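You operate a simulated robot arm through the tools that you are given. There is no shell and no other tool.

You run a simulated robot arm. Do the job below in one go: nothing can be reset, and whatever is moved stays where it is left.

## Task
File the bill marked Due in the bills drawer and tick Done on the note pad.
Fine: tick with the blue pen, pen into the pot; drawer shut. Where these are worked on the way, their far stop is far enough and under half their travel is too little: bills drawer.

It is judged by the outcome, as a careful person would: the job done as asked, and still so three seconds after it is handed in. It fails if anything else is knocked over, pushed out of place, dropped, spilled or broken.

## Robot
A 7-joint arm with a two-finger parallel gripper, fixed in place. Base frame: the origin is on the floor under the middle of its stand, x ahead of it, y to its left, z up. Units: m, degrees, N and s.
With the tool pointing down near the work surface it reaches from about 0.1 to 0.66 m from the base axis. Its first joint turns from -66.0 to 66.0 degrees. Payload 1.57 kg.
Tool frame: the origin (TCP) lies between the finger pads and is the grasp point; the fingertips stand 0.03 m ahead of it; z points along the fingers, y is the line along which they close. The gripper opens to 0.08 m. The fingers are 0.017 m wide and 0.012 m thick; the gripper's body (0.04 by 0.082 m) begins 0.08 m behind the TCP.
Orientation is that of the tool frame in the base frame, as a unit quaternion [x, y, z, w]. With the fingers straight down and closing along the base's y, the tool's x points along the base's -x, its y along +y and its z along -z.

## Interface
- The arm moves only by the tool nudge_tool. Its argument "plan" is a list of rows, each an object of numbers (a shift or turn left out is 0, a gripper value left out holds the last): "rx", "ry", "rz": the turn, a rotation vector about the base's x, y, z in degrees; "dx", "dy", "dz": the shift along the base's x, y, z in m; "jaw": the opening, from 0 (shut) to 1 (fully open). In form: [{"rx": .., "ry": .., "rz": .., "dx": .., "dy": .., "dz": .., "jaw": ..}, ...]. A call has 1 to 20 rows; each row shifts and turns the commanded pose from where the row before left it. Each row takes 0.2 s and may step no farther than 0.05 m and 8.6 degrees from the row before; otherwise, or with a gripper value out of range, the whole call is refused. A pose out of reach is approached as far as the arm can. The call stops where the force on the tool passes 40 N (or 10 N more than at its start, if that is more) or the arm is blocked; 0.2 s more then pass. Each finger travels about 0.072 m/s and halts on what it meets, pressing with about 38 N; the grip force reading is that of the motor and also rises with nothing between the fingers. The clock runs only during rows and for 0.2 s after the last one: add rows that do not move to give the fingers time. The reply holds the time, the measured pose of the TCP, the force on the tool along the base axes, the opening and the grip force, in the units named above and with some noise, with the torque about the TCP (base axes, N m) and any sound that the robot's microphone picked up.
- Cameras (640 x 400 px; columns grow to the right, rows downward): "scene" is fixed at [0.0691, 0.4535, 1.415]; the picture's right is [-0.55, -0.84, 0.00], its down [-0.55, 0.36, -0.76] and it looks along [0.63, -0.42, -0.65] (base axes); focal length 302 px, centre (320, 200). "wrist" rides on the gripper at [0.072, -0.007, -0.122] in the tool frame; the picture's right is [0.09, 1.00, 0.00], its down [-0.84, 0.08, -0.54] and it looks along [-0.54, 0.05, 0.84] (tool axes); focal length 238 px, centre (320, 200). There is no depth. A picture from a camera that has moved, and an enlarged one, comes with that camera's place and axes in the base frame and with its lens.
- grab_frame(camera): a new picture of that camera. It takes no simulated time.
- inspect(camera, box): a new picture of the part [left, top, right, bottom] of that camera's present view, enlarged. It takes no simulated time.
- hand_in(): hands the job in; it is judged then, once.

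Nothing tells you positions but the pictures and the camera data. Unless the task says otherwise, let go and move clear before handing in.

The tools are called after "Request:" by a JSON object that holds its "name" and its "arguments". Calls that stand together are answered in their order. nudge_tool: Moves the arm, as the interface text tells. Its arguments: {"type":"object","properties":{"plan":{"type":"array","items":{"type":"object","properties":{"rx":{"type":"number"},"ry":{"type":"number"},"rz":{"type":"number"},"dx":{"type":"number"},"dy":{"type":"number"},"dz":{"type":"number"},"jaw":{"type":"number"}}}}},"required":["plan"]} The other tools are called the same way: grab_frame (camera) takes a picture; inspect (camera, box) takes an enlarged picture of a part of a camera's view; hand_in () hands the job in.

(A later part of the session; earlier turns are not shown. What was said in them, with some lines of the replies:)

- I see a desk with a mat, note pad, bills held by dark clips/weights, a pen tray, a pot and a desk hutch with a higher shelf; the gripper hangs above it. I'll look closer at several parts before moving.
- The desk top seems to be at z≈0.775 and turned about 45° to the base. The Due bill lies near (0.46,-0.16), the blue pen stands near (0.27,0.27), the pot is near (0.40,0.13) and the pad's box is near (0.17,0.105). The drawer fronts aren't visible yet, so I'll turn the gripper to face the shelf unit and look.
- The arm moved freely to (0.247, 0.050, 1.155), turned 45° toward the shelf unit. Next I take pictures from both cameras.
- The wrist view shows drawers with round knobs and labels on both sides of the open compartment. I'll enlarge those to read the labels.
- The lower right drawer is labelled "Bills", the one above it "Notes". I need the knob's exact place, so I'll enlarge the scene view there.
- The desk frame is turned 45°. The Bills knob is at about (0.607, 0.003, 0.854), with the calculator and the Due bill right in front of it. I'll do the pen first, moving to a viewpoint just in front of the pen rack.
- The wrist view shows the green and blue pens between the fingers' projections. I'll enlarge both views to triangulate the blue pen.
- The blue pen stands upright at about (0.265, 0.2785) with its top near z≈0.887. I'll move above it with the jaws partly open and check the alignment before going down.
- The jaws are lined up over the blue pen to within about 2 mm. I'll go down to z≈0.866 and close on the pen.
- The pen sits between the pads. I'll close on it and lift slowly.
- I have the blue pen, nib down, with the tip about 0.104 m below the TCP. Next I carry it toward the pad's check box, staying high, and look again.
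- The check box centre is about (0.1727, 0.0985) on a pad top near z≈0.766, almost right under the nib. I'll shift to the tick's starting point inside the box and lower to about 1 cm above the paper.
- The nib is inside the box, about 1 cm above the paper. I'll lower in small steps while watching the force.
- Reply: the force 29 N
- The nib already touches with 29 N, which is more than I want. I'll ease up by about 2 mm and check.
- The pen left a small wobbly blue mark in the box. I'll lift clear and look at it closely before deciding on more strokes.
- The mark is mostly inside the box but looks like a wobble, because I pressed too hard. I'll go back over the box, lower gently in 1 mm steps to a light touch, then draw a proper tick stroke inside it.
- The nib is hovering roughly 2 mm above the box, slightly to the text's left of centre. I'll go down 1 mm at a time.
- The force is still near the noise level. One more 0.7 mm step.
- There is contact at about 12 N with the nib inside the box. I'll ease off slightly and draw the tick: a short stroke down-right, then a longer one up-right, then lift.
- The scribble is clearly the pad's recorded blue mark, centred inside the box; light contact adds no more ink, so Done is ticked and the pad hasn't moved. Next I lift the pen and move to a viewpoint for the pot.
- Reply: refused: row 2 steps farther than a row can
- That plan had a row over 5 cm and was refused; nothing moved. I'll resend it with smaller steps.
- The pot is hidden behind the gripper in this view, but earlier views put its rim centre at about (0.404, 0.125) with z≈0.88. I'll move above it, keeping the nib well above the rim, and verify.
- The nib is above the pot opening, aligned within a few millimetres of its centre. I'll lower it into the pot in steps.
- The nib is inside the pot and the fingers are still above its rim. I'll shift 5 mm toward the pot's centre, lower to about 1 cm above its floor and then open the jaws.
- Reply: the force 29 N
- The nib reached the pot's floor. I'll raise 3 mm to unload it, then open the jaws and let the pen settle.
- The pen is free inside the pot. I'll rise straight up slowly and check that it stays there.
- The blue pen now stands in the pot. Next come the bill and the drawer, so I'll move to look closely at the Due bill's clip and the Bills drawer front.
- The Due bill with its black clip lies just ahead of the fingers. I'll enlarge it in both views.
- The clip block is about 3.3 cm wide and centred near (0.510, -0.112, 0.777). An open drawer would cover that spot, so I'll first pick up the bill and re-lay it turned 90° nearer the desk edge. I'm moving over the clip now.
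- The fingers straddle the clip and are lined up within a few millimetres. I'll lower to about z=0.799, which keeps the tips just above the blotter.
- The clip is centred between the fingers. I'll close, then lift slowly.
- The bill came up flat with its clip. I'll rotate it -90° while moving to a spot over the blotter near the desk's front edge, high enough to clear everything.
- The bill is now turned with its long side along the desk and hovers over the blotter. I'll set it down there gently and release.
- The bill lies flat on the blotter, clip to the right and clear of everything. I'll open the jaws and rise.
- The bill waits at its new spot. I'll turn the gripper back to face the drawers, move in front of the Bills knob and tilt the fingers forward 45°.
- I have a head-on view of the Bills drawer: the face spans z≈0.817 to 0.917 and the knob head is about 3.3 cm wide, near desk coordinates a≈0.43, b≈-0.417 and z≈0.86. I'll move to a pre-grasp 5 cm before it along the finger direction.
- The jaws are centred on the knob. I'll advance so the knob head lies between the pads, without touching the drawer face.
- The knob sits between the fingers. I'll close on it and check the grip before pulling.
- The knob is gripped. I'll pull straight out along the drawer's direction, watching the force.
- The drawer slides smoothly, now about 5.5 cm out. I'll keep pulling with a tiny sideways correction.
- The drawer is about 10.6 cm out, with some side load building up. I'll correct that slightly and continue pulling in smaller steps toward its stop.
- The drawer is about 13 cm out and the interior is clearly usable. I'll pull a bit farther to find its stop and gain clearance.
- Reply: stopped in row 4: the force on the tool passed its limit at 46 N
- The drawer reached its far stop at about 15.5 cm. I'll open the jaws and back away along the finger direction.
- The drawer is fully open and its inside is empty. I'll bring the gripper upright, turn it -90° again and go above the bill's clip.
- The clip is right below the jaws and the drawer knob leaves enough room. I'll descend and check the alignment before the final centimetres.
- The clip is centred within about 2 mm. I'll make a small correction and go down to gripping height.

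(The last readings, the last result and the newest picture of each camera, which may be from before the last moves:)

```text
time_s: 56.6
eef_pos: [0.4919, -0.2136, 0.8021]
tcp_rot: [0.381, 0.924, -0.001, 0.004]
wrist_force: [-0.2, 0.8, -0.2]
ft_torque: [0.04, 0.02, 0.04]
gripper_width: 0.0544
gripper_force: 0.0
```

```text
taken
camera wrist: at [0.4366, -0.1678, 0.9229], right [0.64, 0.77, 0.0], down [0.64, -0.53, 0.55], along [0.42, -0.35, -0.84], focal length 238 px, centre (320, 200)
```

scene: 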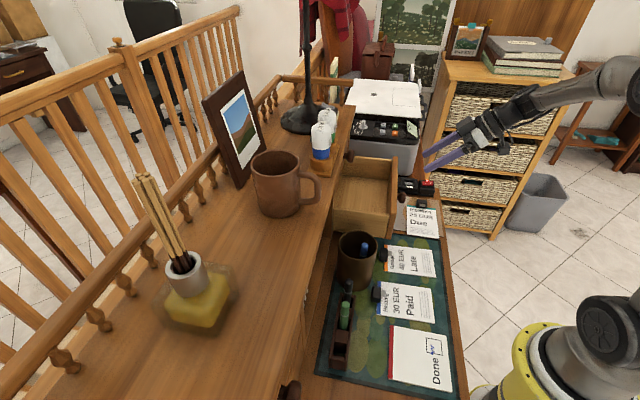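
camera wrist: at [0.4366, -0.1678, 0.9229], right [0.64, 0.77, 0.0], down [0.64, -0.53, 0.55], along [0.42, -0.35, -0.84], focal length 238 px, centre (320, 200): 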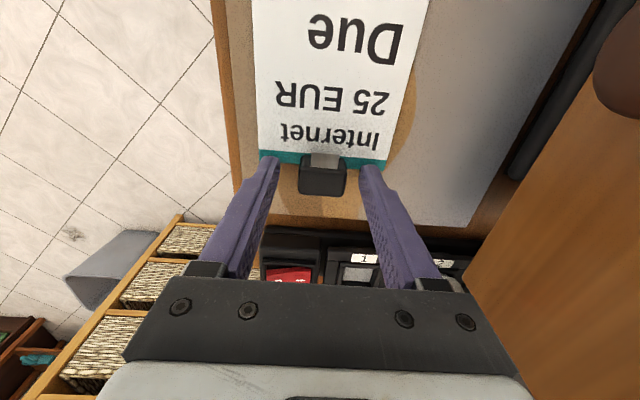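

The clip is between the fingers as before. I'll close and lift the bill well above the drawer's rim.

Request:
{"name": "nudge_tool", "arguments": {"plan": [{"jaw": 0.0}, {}, {}, {"dz": 0.015}, {"dz": 0.04}, {"dz": 0.045}, {"dz": 0.045}, {"dz": 0.045}, {}]}}

Request:
{"name": "grab_frame", "arguments": {"camera": "wrist"}}

Request:
{"name": "inspect", "arguments": {"camera": "scene", "box": [310, 130, 450, 250]}}

```text
time_s: 58.6
eef_pos: [0.4943, -0.2118, 0.9931]
tcp_rot: [0.382, 0.924, 0.0, 0.004]
wrist_force: [0.1, -0.1, 0.2]
ft_torque: [-0.02, 0.0, 0.02]
gripper_width: 0.0308
gripper_force: 38.1
```

```text
taken
camera wrist: at [0.4382, -0.1677, 1.1148], right [0.64, 0.77, 0.0], down [0.64, -0.53, 0.55], along [0.42, -0.35, -0.84], focal length 238 px, centre (320, 200)
```

wrist: 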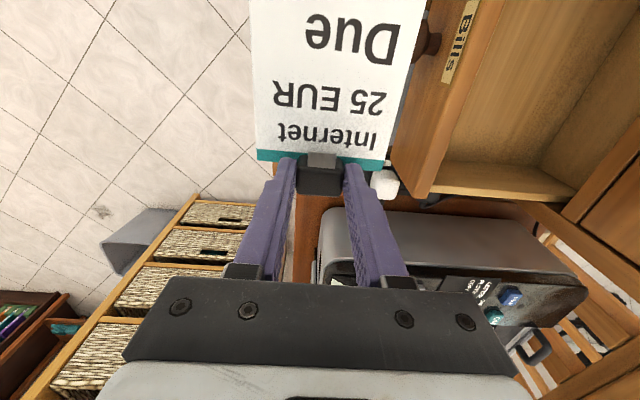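

```text
3.33 times, centred on (380, 190) of scene
camera zoom: at [0.0691, 0.4535, 1.415], right [-0.55, -0.84, 0.0], down [-0.55, 0.36, -0.76], along [0.63, -0.42, -0.65], focal length 1006 px, centre (120, 233)
```

zoom: 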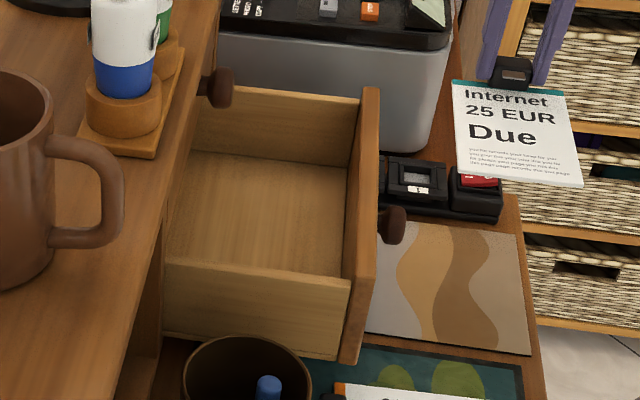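

The bill is up at z≈0.956, above the drawer rim at about 0.917. I'll carry it over the open drawer.

Request:
{"name": "nudge_tool", "arguments": {"plan": [{"dx": 0.0289, "dy": 0.0326}, {"dx": 0.0289, "dy": 0.0326}, {"dx": 0.0289, "dy": 0.0326}, {"dx": 0.0285, "dy": 0.0322}, {}]}}

Request:
{"name": "grab_frame", "arguments": {"camera": "wrist"}}

Request:
{"name": "inspect", "arguments": {"camera": "scene", "box": [290, 100, 450, 230]}}

```text
time_s: 59.8
eef_pos: [0.6063, -0.0834, 0.9912]
tcp_rot: [0.382, 0.924, -0.001, 0.003]
wrist_force: [0.5, 0.2, -0.6]
ft_torque: [-0.01, -0.04, 0.04]
gripper_width: 0.0309
gripper_force: 37.9
```

```text
taken
camera wrist: at [0.5521, -0.0384, 1.1126], right [0.64, 0.77, 0.0], down [0.64, -0.53, 0.55], along [0.42, -0.35, -0.84], focal length 238 px, centre (320, 200)
```

wrist: 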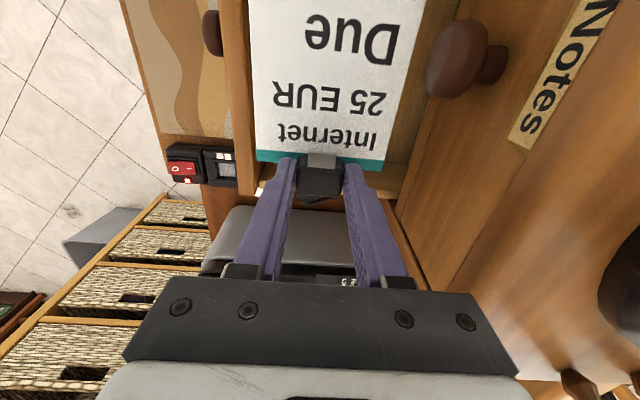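

```text
3.08 times, centred on (370, 165) of scene
camera zoom: at [0.0691, 0.4536, 1.415], right [-0.55, -0.84, 0.0], down [-0.55, 0.36, -0.76], along [0.63, -0.42, -0.65], focal length 929 px, centre (166, 308)
```

zoom: 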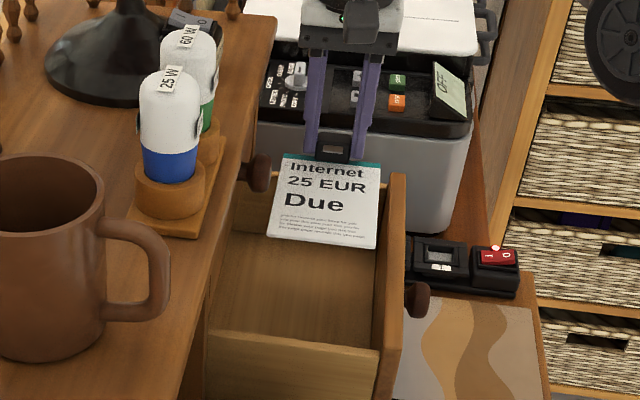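

The bill hovers centred over the drawer opening, with about 1.3 cm margin to the front panel and more elsewhere. I'll lower it straight down.

Request:
{"name": "nudge_tool", "arguments": {"plan": [{"dz": -0.025}, {"dz": -0.025}, {"dz": -0.025}, {"dz": -0.02}, {}]}}

Request:
{"name": "grab_frame", "arguments": {"camera": "wrist"}}

Request:
{"name": "inspect", "arguments": {"camera": "scene", "box": [290, 100, 450, 230]}}

```text
time_s: 61.0
eef_pos: [0.609, -0.084, 0.895]
tcp_rot: [0.382, 0.924, 0.0, 0.003]
wrist_force: [0.1, 0.1, -1.2]
ft_torque: [-0.05, -0.02, 0.01]
gripper_width: 0.0306
gripper_force: 37.8
```

```text
taken
camera wrist: at [0.552, -0.0384, 1.0172], right [0.64, 0.77, 0.0], down [0.64, -0.53, 0.55], along [0.42, -0.35, -0.84], focal length 238 px, centre (320, 200)
```

wrist: 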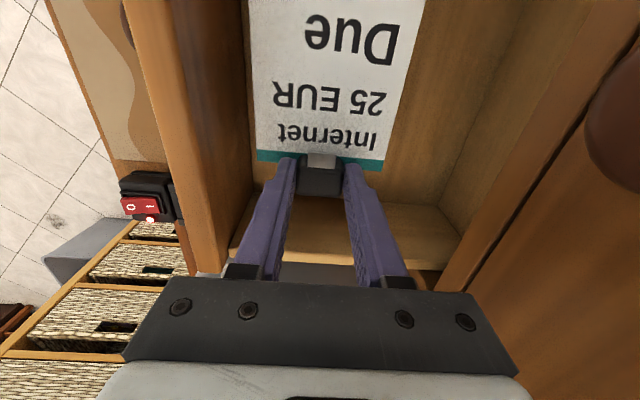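

```text
3.08 times, centred on (370, 165) of scene
camera zoom: at [0.0691, 0.4535, 1.415], right [-0.55, -0.84, 0.0], down [-0.55, 0.36, -0.76], along [0.63, -0.42, -0.65], focal length 929 px, centre (166, 308)
```

zoom: 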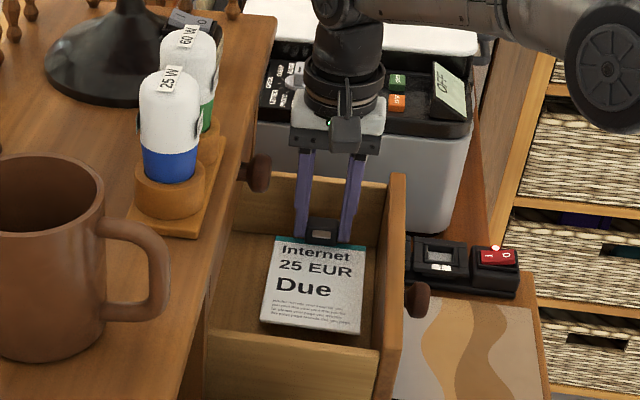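

The bill is inside the drawer, still above its floor. I'll lower in small steps until it almost touches.

Request:
{"name": "nudge_tool", "arguments": {"plan": [{"dz": -0.01}, {"dz": -0.01}, {"dz": -0.005}, {}]}}

Request:
{"name": "inspect", "arguments": {"camera": "scene", "box": [310, 130, 430, 230]}}

Request:
{"name": "grab_frame", "arguments": {"camera": "wrist"}}

```text
time_s: 62.0
eef_pos: [0.6072, -0.0826, 0.8703]
tcp_rot: [0.382, 0.924, 0.0, 0.003]
wrist_force: [-0.2, 0.3, -0.1]
ft_torque: [-0.03, -0.02, 0.0]
gripper_width: 0.0309
gripper_force: 38.3
```

```text
4.00 times, centred on (370, 180) of scene
camera zoom: at [0.0691, 0.4535, 1.415], right [-0.55, -0.84, 0.0], down [-0.55, 0.36, -0.76], along [0.63, -0.42, -0.65], focal length 1208 px, centre (120, 280)
```

zoom: 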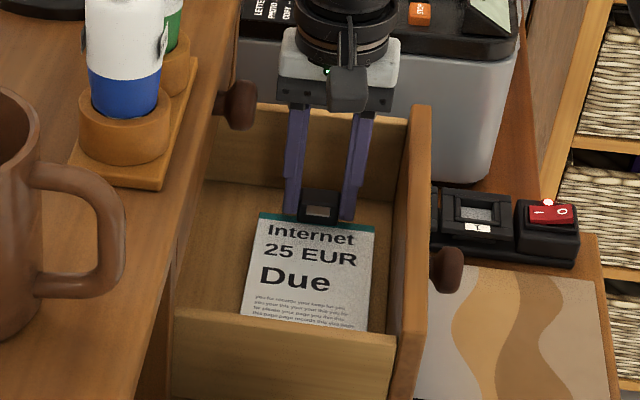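

```text
taken
camera wrist: at [0.5521, -0.0382, 0.9924], right [0.64, 0.77, 0.0], down [0.64, -0.53, 0.55], along [0.42, -0.35, -0.84], focal length 238 px, centre (320, 200)
```

wrist: 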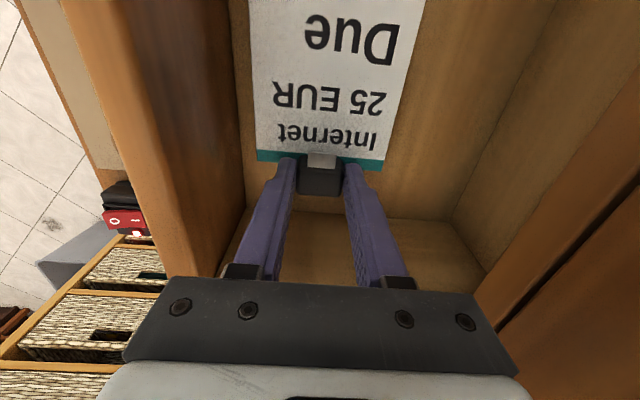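

Still no contact. A few more millimetres down, in small steps.

Request:
{"name": "nudge_tool", "arguments": {"plan": [{"dz": -0.003}, {"dz": -0.003}, {}]}}

```text
time_s: 62.8
eef_pos: [0.6074, -0.0831, 0.8647]
tcp_rot: [0.382, 0.924, 0.0, 0.003]
wrist_force: [-0.6, 0.6, -0.5]
ft_torque: [-0.02, -0.02, 0.01]
gripper_width: 0.0307
gripper_force: 37.8
```

Request:
{"name": "nudge_tool", "arguments": {"plan": [{"dz": -0.003}, {"dz": -0.002}, {}]}}

Request:
{"name": "inspect", "arguments": {"camera": "scene", "box": [330, 150, 410, 220]}}

```text
time_s: 63.6
eef_pos: [0.6101, -0.0819, 0.8627]
tcp_rot: [0.382, 0.924, 0.001, 0.006]
wrist_force: [-6.2, 4.1, 22.8]
ft_torque: [0.47, 0.77, -0.08]
gripper_width: 0.0308
gripper_force: 38.2
```

```text
5.71 times, centred on (370, 185) of scene
camera zoom: at [0.0685, 0.4537, 1.415], right [-0.55, -0.84, 0.0], down [-0.55, 0.36, -0.76], along [0.63, -0.42, -0.65], focal length 1725 px, centre (34, 286)
```

zoom: 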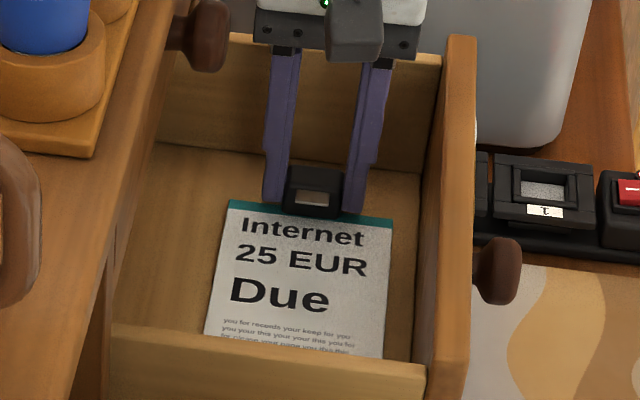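

The bill rests on the drawer floor. I'll ease up 1.5 mm, open the jaws and lift straight out.

Request:
{"name": "nudge_tool", "arguments": {"plan": [{"dz": 0.0015}, {}, {"jaw": 0.45}, {"jaw": 0.55}, {}, {"dz": 0.01}, {"dz": 0.02}, {"dz": 0.03}, {"dz": 0.04}, {"dz": 0.03}, {}]}}

Request:
{"name": "grab_frame", "arguments": {"camera": "wrist"}}

Request:
{"name": "inspect", "arguments": {"camera": "scene", "box": [310, 130, 430, 230]}}

```text
time_s: 66.0
eef_pos: [0.608, -0.0806, 0.9932]
tcp_rot: [0.382, 0.924, -0.001, 0.003]
wrist_force: [0.4, 0.5, 0.7]
ft_torque: [0.01, -0.01, -0.01]
gripper_width: 0.0439
gripper_force: 0.0
```

```text
taken
camera wrist: at [0.5518, -0.0362, 1.1156], right [0.64, 0.77, 0.0], down [0.64, -0.53, 0.55], along [0.42, -0.35, -0.84], focal length 238 px, centre (320, 200)
```

wrist: 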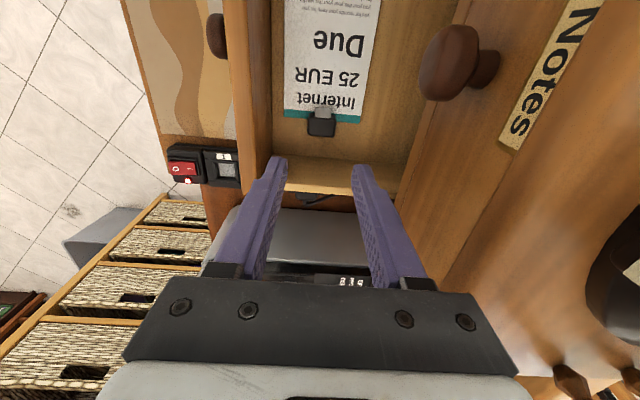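

```text
4.00 times, centred on (370, 180) of scene
camera zoom: at [0.0691, 0.4535, 1.415], right [-0.55, -0.84, 0.0], down [-0.55, 0.36, -0.76], along [0.63, -0.42, -0.65], focal length 1208 px, centre (120, 280)
```

zoom: 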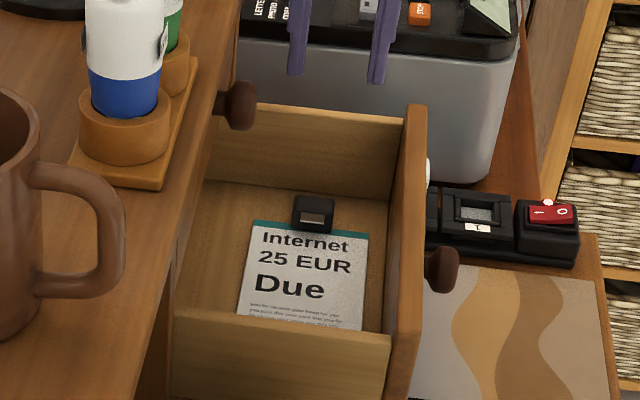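

The bill lies flat in the drawer with its clip, clear of all walls. I'll back out over the front panel, turn the gripper to face the drawer again and tilt it as before.

Request:
{"name": "nudge_tool", "arguments": {"plan": [{"dx": -0.03, "dy": -0.03}, {"dx": -0.03, "dy": -0.03}, {"dx": -0.03, "dy": -0.03}, {"dx": -0.03, "dy": -0.03}, {"rz": 8.2, "dx": -0.0045, "dy": 0.0045}, {"rz": 8.2, "dx": -0.0045, "dy": 0.0045}, {"rz": 8.2, "dx": -0.0045, "dy": 0.0045}, {"rz": 8.2, "dx": -0.0045, "dy": 0.0045}, {"rz": 8.2, "dx": -0.0045, "dy": 0.0045}, {"rz": 8.2, "dx": -0.0045, "dy": 0.0045}, {"rz": 8.2, "dx": -0.0045, "dy": 0.0045}, {"rz": 8.2, "dx": -0.0045, "dy": 0.0045}, {"rz": 8.2, "dx": -0.0045, "dy": 0.0045}, {"rz": 8.2, "dx": -0.0045, "dy": 0.0045}, {"rz": 8.0, "dx": -0.0045, "dy": 0.0045}, {}]}}

Request:
{"name": "nudge_tool", "arguments": {"plan": [{"rx": 5.303, "ry": -5.303, "jaw": 0.75}, {"rx": 5.303, "ry": -5.303}, {"rx": 5.303, "ry": -5.303}, {"rx": 5.303, "ry": -5.303}, {"rx": 5.303, "ry": -5.303}, {"rx": 5.303, "ry": -5.303}, {}]}}

Request:
{"name": "grab_frame", "arguments": {"camera": "wrist"}}

Request:
{"name": "grab_frame", "arguments": {"camera": "scene"}}

```text
time_s: 69.4
eef_pos: [0.4399, -0.1536, 0.9902]
tcp_rot: [-0.384, 0.923, 0.002, 0.003]
wrist_force: [0.2, -0.6, -0.1]
ft_torque: [-0.02, 0.04, 0.03]
gripper_width: 0.0439
gripper_force: 0.1
```

```text
time_s: 71.0
eef_pos: [0.4395, -0.1532, 0.9916]
tcp_rot: [-0.354, 0.852, 0.148, 0.357]
wrist_force: [-0.3, 0.3, -0.4]
ft_torque: [0.02, 0.0, -0.01]
gripper_width: 0.06
gripper_force: 0.1
```

```text
taken
camera wrist: at [0.3478, -0.2572, 1.026], right [-0.75, 0.66, -0.07], down [0.09, 0.2, 0.98], along [0.65, 0.73, -0.2], focal length 238 px, centre (320, 200)
```

wrist: 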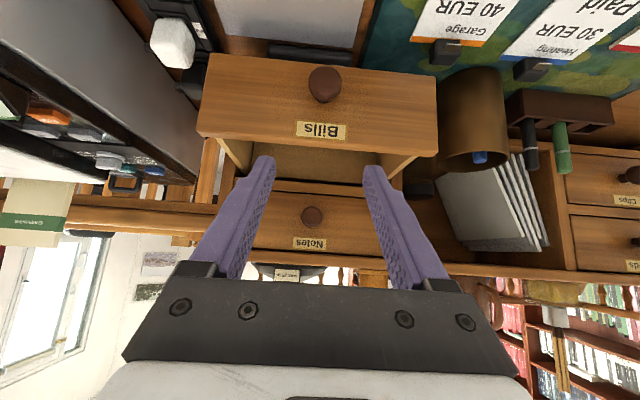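

```text
taken
```

scene: 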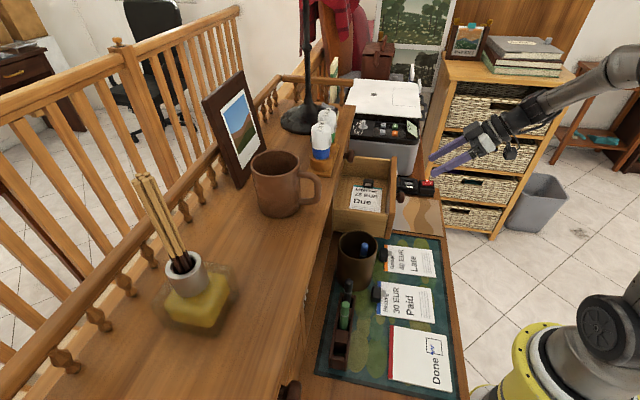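

I'm facing the drawer again; its knob is now near a≈0.278, z≈0.859. I'll approach it and check the alignment.

Request:
{"name": "nudge_tool", "arguments": {"plan": [{"dx": 0.01, "dy": 0.0119, "dz": -0.043}, {"dx": 0.01, "dy": 0.0119, "dz": -0.043}, {}]}}

Request:
{"name": "grab_frame", "arguments": {"camera": "wrist"}}

```text
time_s: 71.8
eef_pos: [0.4574, -0.1302, 0.9039]
tcp_rot: [-0.355, 0.852, 0.148, 0.355]
wrist_force: [-0.7, 0.3, 0.8]
ft_torque: [-0.03, 0.01, -0.02]
gripper_width: 0.0601
gripper_force: 0.1
```

```text
taken
camera wrist: at [0.3665, -0.2332, 0.9388], right [-0.75, 0.66, -0.07], down [0.09, 0.2, 0.98], along [0.65, 0.73, -0.21], focal length 238 px, centre (320, 200)
```

wrist: 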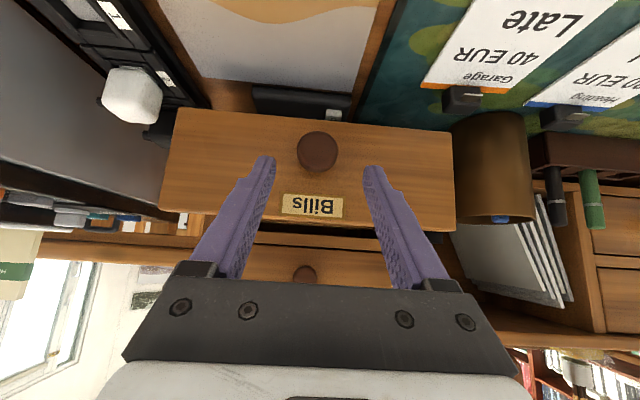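

The alignment matches the first approach. I'll advance, grip the knob, and then push the drawer shut along its own direction.

Request:
{"name": "nudge_tool", "arguments": {"plan": [{"dx": 0.0113, "dy": 0.0113, "dz": -0.017}, {"dx": 0.0113, "dy": 0.0113, "dz": -0.017}, {}, {"jaw": 0.0}, {}, {}]}}

Request:
{"name": "grab_frame", "arguments": {"camera": "wrist"}}

```text
time_s: 73.2
eef_pos: [0.4813, -0.1084, 0.87]
tcp_rot: [-0.354, 0.853, 0.147, 0.356]
wrist_force: [9.4, -6.6, -5.6]
ft_torque: [-0.24, -0.22, -0.22]
gripper_width: 0.0336
gripper_force: 41.6
```

```text
taken
camera wrist: at [0.39, -0.212, 0.9045], right [-0.75, 0.66, -0.07], down [0.09, 0.2, 0.98], along [0.66, 0.73, -0.21], focal length 238 px, centre (320, 200)
```

wrist: 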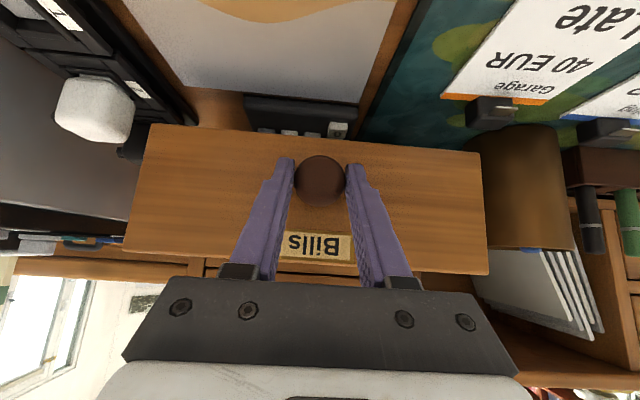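

The knob is gripped. I'll push the drawer in steadily, with a small sideways correction.

Request:
{"name": "nudge_tool", "arguments": {"plan": [{"dx": 0.006, "dy": 0.0047}, {"dx": 0.0085, "dy": 0.0085}, {"dx": 0.0085, "dy": 0.0085}, {"dx": 0.0085, "dy": 0.0085}, {"dx": 0.0085, "dy": 0.0085}, {}]}}

Request:
{"name": "inspect", "arguments": {"camera": "scene", "box": [310, 120, 450, 220]}}

```text
time_s: 74.6
eef_pos: [0.5224, -0.0686, 0.8702]
tcp_rot: [-0.354, 0.852, 0.148, 0.355]
wrist_force: [7.6, -9.2, -14.2]
ft_torque: [-0.29, 0.47, -0.29]
gripper_width: 0.0333
gripper_force: 41.5
```

```text
4.00 times, centred on (380, 170) of scene
camera zoom: at [0.0696, 0.4533, 1.4151], right [-0.55, -0.84, 0.0], down [-0.55, 0.36, -0.76], along [0.63, -0.42, -0.65], focal length 1208 px, centre (80, 320)
```

zoom: 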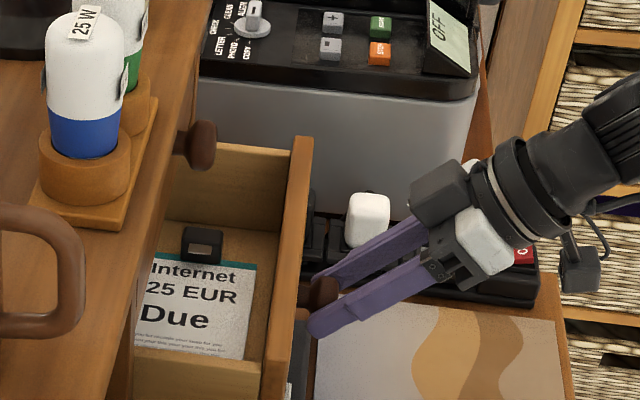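

The drawer is sliding in with the bill riding along. I'll continue with small corrections for the side and vertical load.

Request:
{"name": "nudge_tool", "arguments": {"plan": [{"dx": 0.0091, "dy": 0.0079, "dz": -0.0008}, {"dx": 0.0085, "dy": 0.0085}, {"dx": 0.0085, "dy": 0.0085}, {"dx": 0.0085, "dy": 0.0085}, {}]}}

Request:
{"name": "inspect", "arguments": {"camera": "scene", "box": [310, 120, 450, 220]}}

```text
time_s: 75.8
eef_pos: [0.5571, -0.0336, 0.8693]
tcp_rot: [-0.353, 0.853, 0.147, 0.356]
wrist_force: [4.1, -5.8, -10.2]
ft_torque: [-0.14, -0.13, 0.06]
gripper_width: 0.0336
gripper_force: 41.6
```

```text
4.00 times, centred on (380, 170) of scene
camera zoom: at [0.0694, 0.4534, 1.4151], right [-0.55, -0.84, 0.0], down [-0.55, 0.36, -0.76], along [0.63, -0.42, -0.65], focal length 1208 px, centre (80, 320)
```

zoom: 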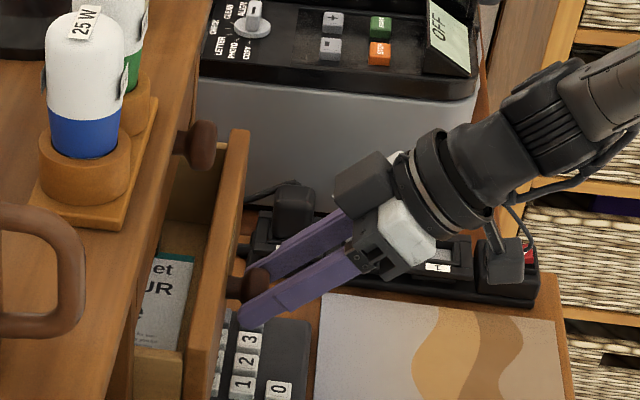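

About 5 cm remain. I'll keep pushing and slow down near the end.

Request:
{"name": "nudge_tool", "arguments": {"plan": [{"dx": 0.0088, "dy": 0.0082, "dz": -0.0005}, {"dx": 0.0085, "dy": 0.0085}, {"dx": 0.0085, "dy": 0.0085}, {"dx": 0.004, "dy": 0.004}, {"dx": 0.003, "dy": 0.003}, {}]}}

Request:
{"name": "inspect", "arguments": {"camera": "scene", "box": [310, 120, 450, 220]}}

Request:
{"name": "grab_frame", "arguments": {"camera": "wrist"}}

```text
time_s: 77.2
eef_pos: [0.5878, -0.002, 0.8702]
tcp_rot: [-0.355, 0.852, 0.149, 0.355]
wrist_force: [-1.9, 0.4, -3.4]
ft_torque: [0.44, 0.02, -0.11]
gripper_width: 0.0339
gripper_force: 41.1
```

```text
4.00 times, centred on (380, 170) of scene
camera zoom: at [0.0691, 0.4535, 1.415], right [-0.55, -0.84, 0.0], down [-0.55, 0.36, -0.76], along [0.63, -0.42, -0.65], focal length 1208 px, centre (80, 320)
```

zoom: 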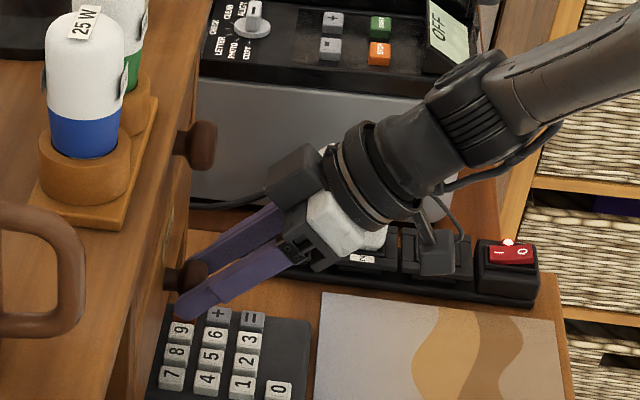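

```text
taken
camera wrist: at [0.497, -0.1058, 0.9045], right [-0.75, 0.66, -0.06], down [0.09, 0.2, 0.98], along [0.65, 0.73, -0.21], focal length 238 px, centre (320, 200)
```

wrist: 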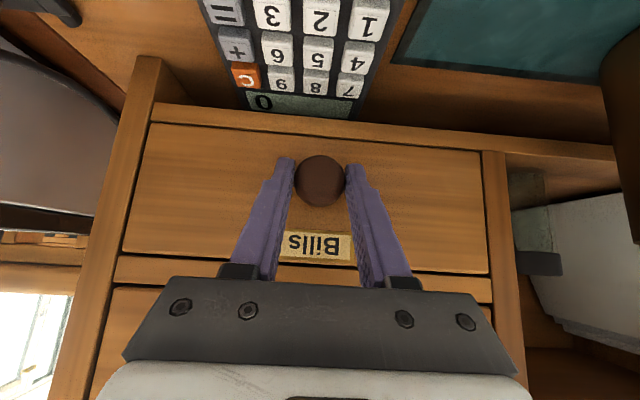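

The drawer looks nearly flush. I'll push gently in small steps until I feel its closed stop.

Request:
{"name": "nudge_tool", "arguments": {"plan": [{"dx": 0.0014, "dy": 0.0014}, {"dx": 0.0014, "dy": 0.0014}, {}]}}

```text
time_s: 78.2
eef_pos: [0.5899, -0.0017, 0.8705]
tcp_rot: [-0.354, 0.852, 0.149, 0.356]
wrist_force: [-11.7, -4.5, 6.9]
ft_torque: [0.28, 0.01, 0.22]
gripper_width: 0.0337
gripper_force: 41.7
stopped in row 3: the force on the tool passed its limit at 41 N (the readings are from after the stop); the commanded pose is now the measured one
```

The closed stop is reached, since the force rose to 41 N. I'll check that the front is flush, then let go.

Request:
{"name": "grab_frame", "arguments": {"camera": "wrist"}}

Request:
{"name": "nudge_tool", "arguments": {"plan": [{}, {"jaw": 0.5}, {"jaw": 0.75}, {}, {}]}}

Request:
{"name": "grab_frame", "arguments": {"camera": "wrist"}}

Request:
{"name": "inspect", "arguments": {"camera": "scene", "box": [310, 120, 450, 220]}}

```text
taken
camera wrist: at [0.4982, -0.1048, 0.9046], right [-0.75, 0.66, -0.06], down [0.09, 0.2, 0.98], along [0.65, 0.73, -0.21], focal length 238 px, centre (320, 200)
```

wrist: 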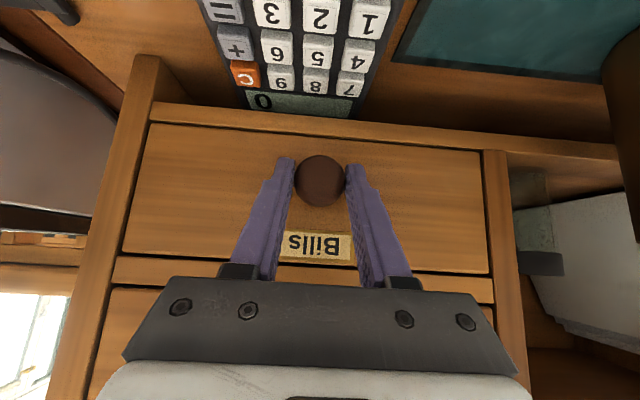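

```text
time_s: 79.4
eef_pos: [0.5899, -0.0016, 0.869]
tcp_rot: [-0.355, 0.852, 0.149, 0.355]
wrist_force: [0.1, 0.7, 0.6]
ft_torque: [0.03, -0.01, -0.01]
gripper_width: 0.0602
gripper_force: 0.0
```

```text
taken
camera wrist: at [0.4988, -0.1044, 0.9042], right [-0.75, 0.66, -0.06], down [0.09, 0.2, 0.98], along [0.65, 0.73, -0.21], focal length 238 px, centre (320, 200)
```

wrist: 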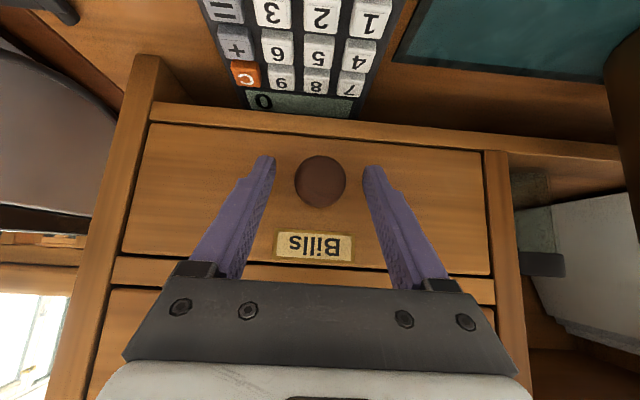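

```text
4.00 times, centred on (380, 170) of scene
camera zoom: at [0.0691, 0.4535, 1.415], right [-0.55, -0.84, 0.0], down [-0.55, 0.36, -0.76], along [0.63, -0.42, -0.65], focal length 1208 px, centre (80, 320)
```

zoom: 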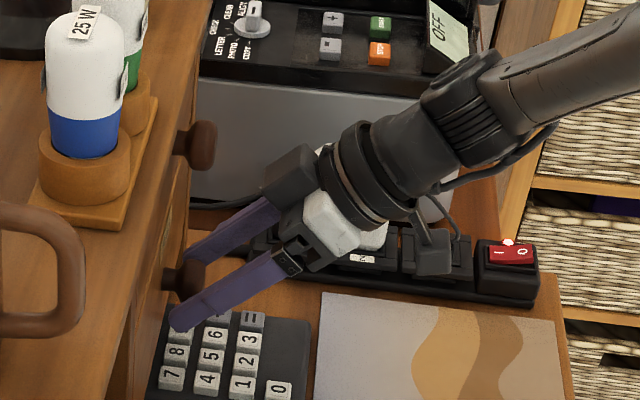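

The drawer front is flush and the knob is released. I'll back away along the finger direction and then raise the arm clear.

Request:
{"name": "nudge_tool", "arguments": {"plan": [{"dx": -0.0115, "dy": -0.0108, "dz": 0.018}, {"dx": -0.0115, "dy": -0.0108, "dz": 0.018}, {}]}}

Request:
{"name": "grab_frame", "arguments": {"camera": "wrist"}}

```text
time_s: 80.2
eef_pos: [0.5656, -0.0226, 0.9057]
tcp_rot: [-0.354, 0.853, 0.148, 0.355]
wrist_force: [0.3, 0.6, -0.5]
ft_torque: [0.01, 0.03, 0.02]
gripper_width: 0.0601
gripper_force: 0.2
```

```text
taken
camera wrist: at [0.4741, -0.126, 0.9404], right [-0.75, 0.66, -0.06], down [0.09, 0.2, 0.98], along [0.65, 0.73, -0.21], focal length 238 px, centre (320, 200)
```

wrist: 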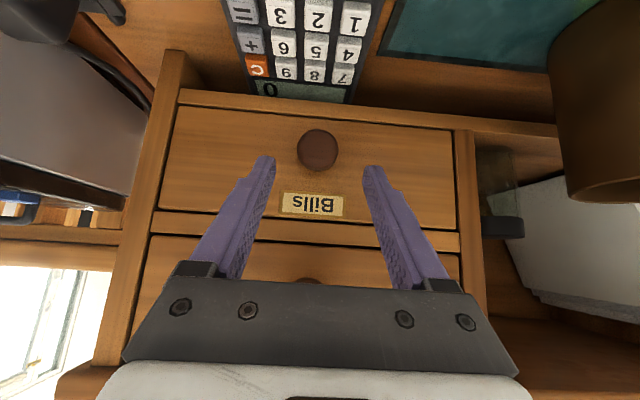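

The drawer is shut, flush as it was at the start. I'll raise the arm, bring the gripper upright well clear of everything and do a final check.

Request:
{"name": "nudge_tool", "arguments": {"plan": [{"dx": -0.025, "dy": -0.025, "dz": 0.025}, {"dx": -0.025, "dy": -0.025, "dz": 0.025}, {"dx": -0.015, "dy": -0.015, "dz": 0.04}, {"dz": 0.045}, {"dz": 0.04}, {"rx": -5.303, "ry": 5.303}, {"rx": -5.303, "ry": 5.303}, {"rx": -5.303, "ry": 5.303}, {"rx": -5.303, "ry": 5.303}, {"rx": -5.303, "ry": 5.303}, {"rx": -5.303, "ry": 5.303}, {"dx": -0.04, "dy": -0.02}, {"dx": -0.04, "dy": 0.0}, {}]}}

Request:
{"name": "grab_frame", "arguments": {"camera": "scene"}}

Request:
{"name": "grab_frame", "arguments": {"camera": "wrist"}}

Request:
{"name": "inspect", "arguments": {"camera": "scene", "box": [300, 130, 470, 260]}}

Request:
{"name": "inspect", "arguments": {"camera": "scene", "box": [300, 220, 470, 400]}}

```text
time_s: 83.2
eef_pos: [0.4222, -0.1081, 1.0797]
tcp_rot: [-0.384, 0.923, 0.002, 0.002]
wrist_force: [0.2, 0.5, -0.4]
ft_torque: [-0.01, 0.0, 0.01]
gripper_width: 0.0599
gripper_force: 0.1
```

```text
taken
```

scene: 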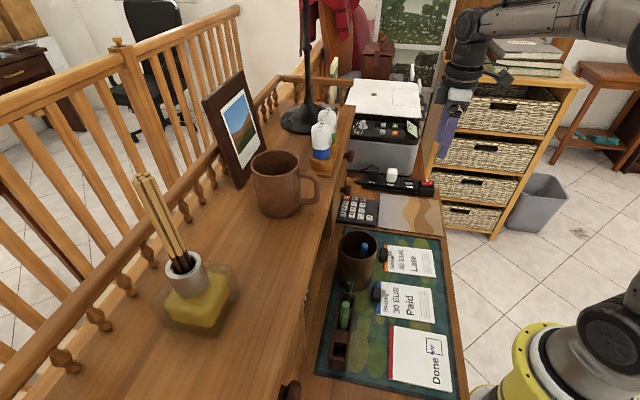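

```text
taken
camera wrist: at [0.3773, -0.1653, 1.2011], right [-0.77, 0.64, 0.0], down [0.54, 0.64, 0.55], along [0.35, 0.42, -0.84], focal length 238 px, centre (320, 200)
```

wrist: 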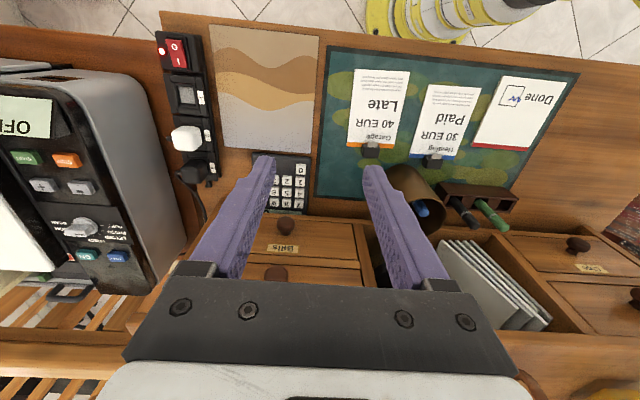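

```text
3.08 times, centred on (385, 195) of scene
camera zoom: at [0.0691, 0.4535, 1.415], right [-0.55, -0.84, 0.0], down [-0.55, 0.36, -0.76], along [0.63, -0.42, -0.65], focal length 929 px, centre (120, 215)
```

zoom: 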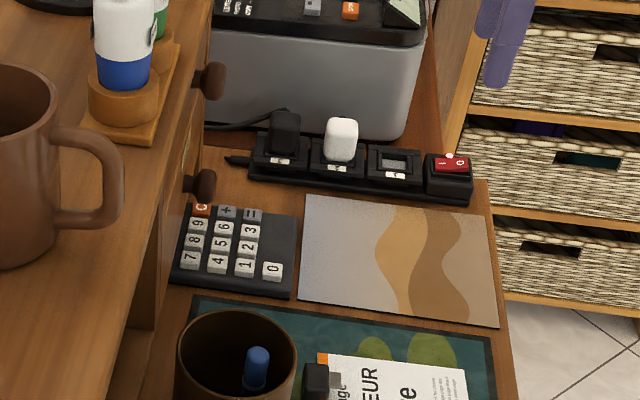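

```text
2.22 times, centred on (385, 310) of scene
camera zoom: at [0.0691, 0.4535, 1.415], right [-0.55, -0.84, 0.0], down [-0.55, 0.36, -0.76], along [0.63, -0.42, -0.65], focal length 671 px, centre (176, -44)
```

zoom: 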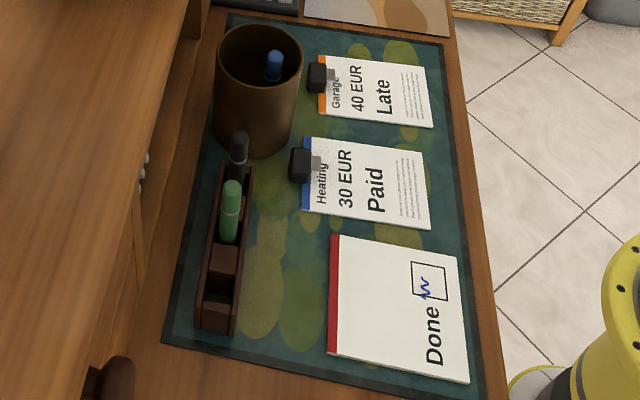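

Everything checks out. The Due bill is in the shut Bills drawer, Done carries a blue mark, the blue pen stands in the pot, and nothing else has moved. The arm is clear with its jaws open, so I'm handing in.

Request:
{"name": "hand_in", "arguments": {}}

```text
The job is handed in.
```

The job is handed in. The bill marked Due is in the Bills drawer and the drawer is shut, flush as it was at the start. The Done box has a blue mark and the blue pen is standing in the pot.

- **The tick:** the mark is a small blue scribble rather than a neat check. It is centred inside the box but runs about 2 mm past one edge. I pressed too hard on the first touch (29 N). I tried to draw a proper tick over it, but that left no more ink.
- **The bill:** I moved it aside on the blotter first, because the open drawer would have covered its clip. I then opened the drawer to its far stop, laid the bill flat inside with its clip on, and pushed the drawer closed until it stopped.

In the last pictures, nothing else on the desk or shelf had moved or fallen. The arm was clear with its gripper open and empty.
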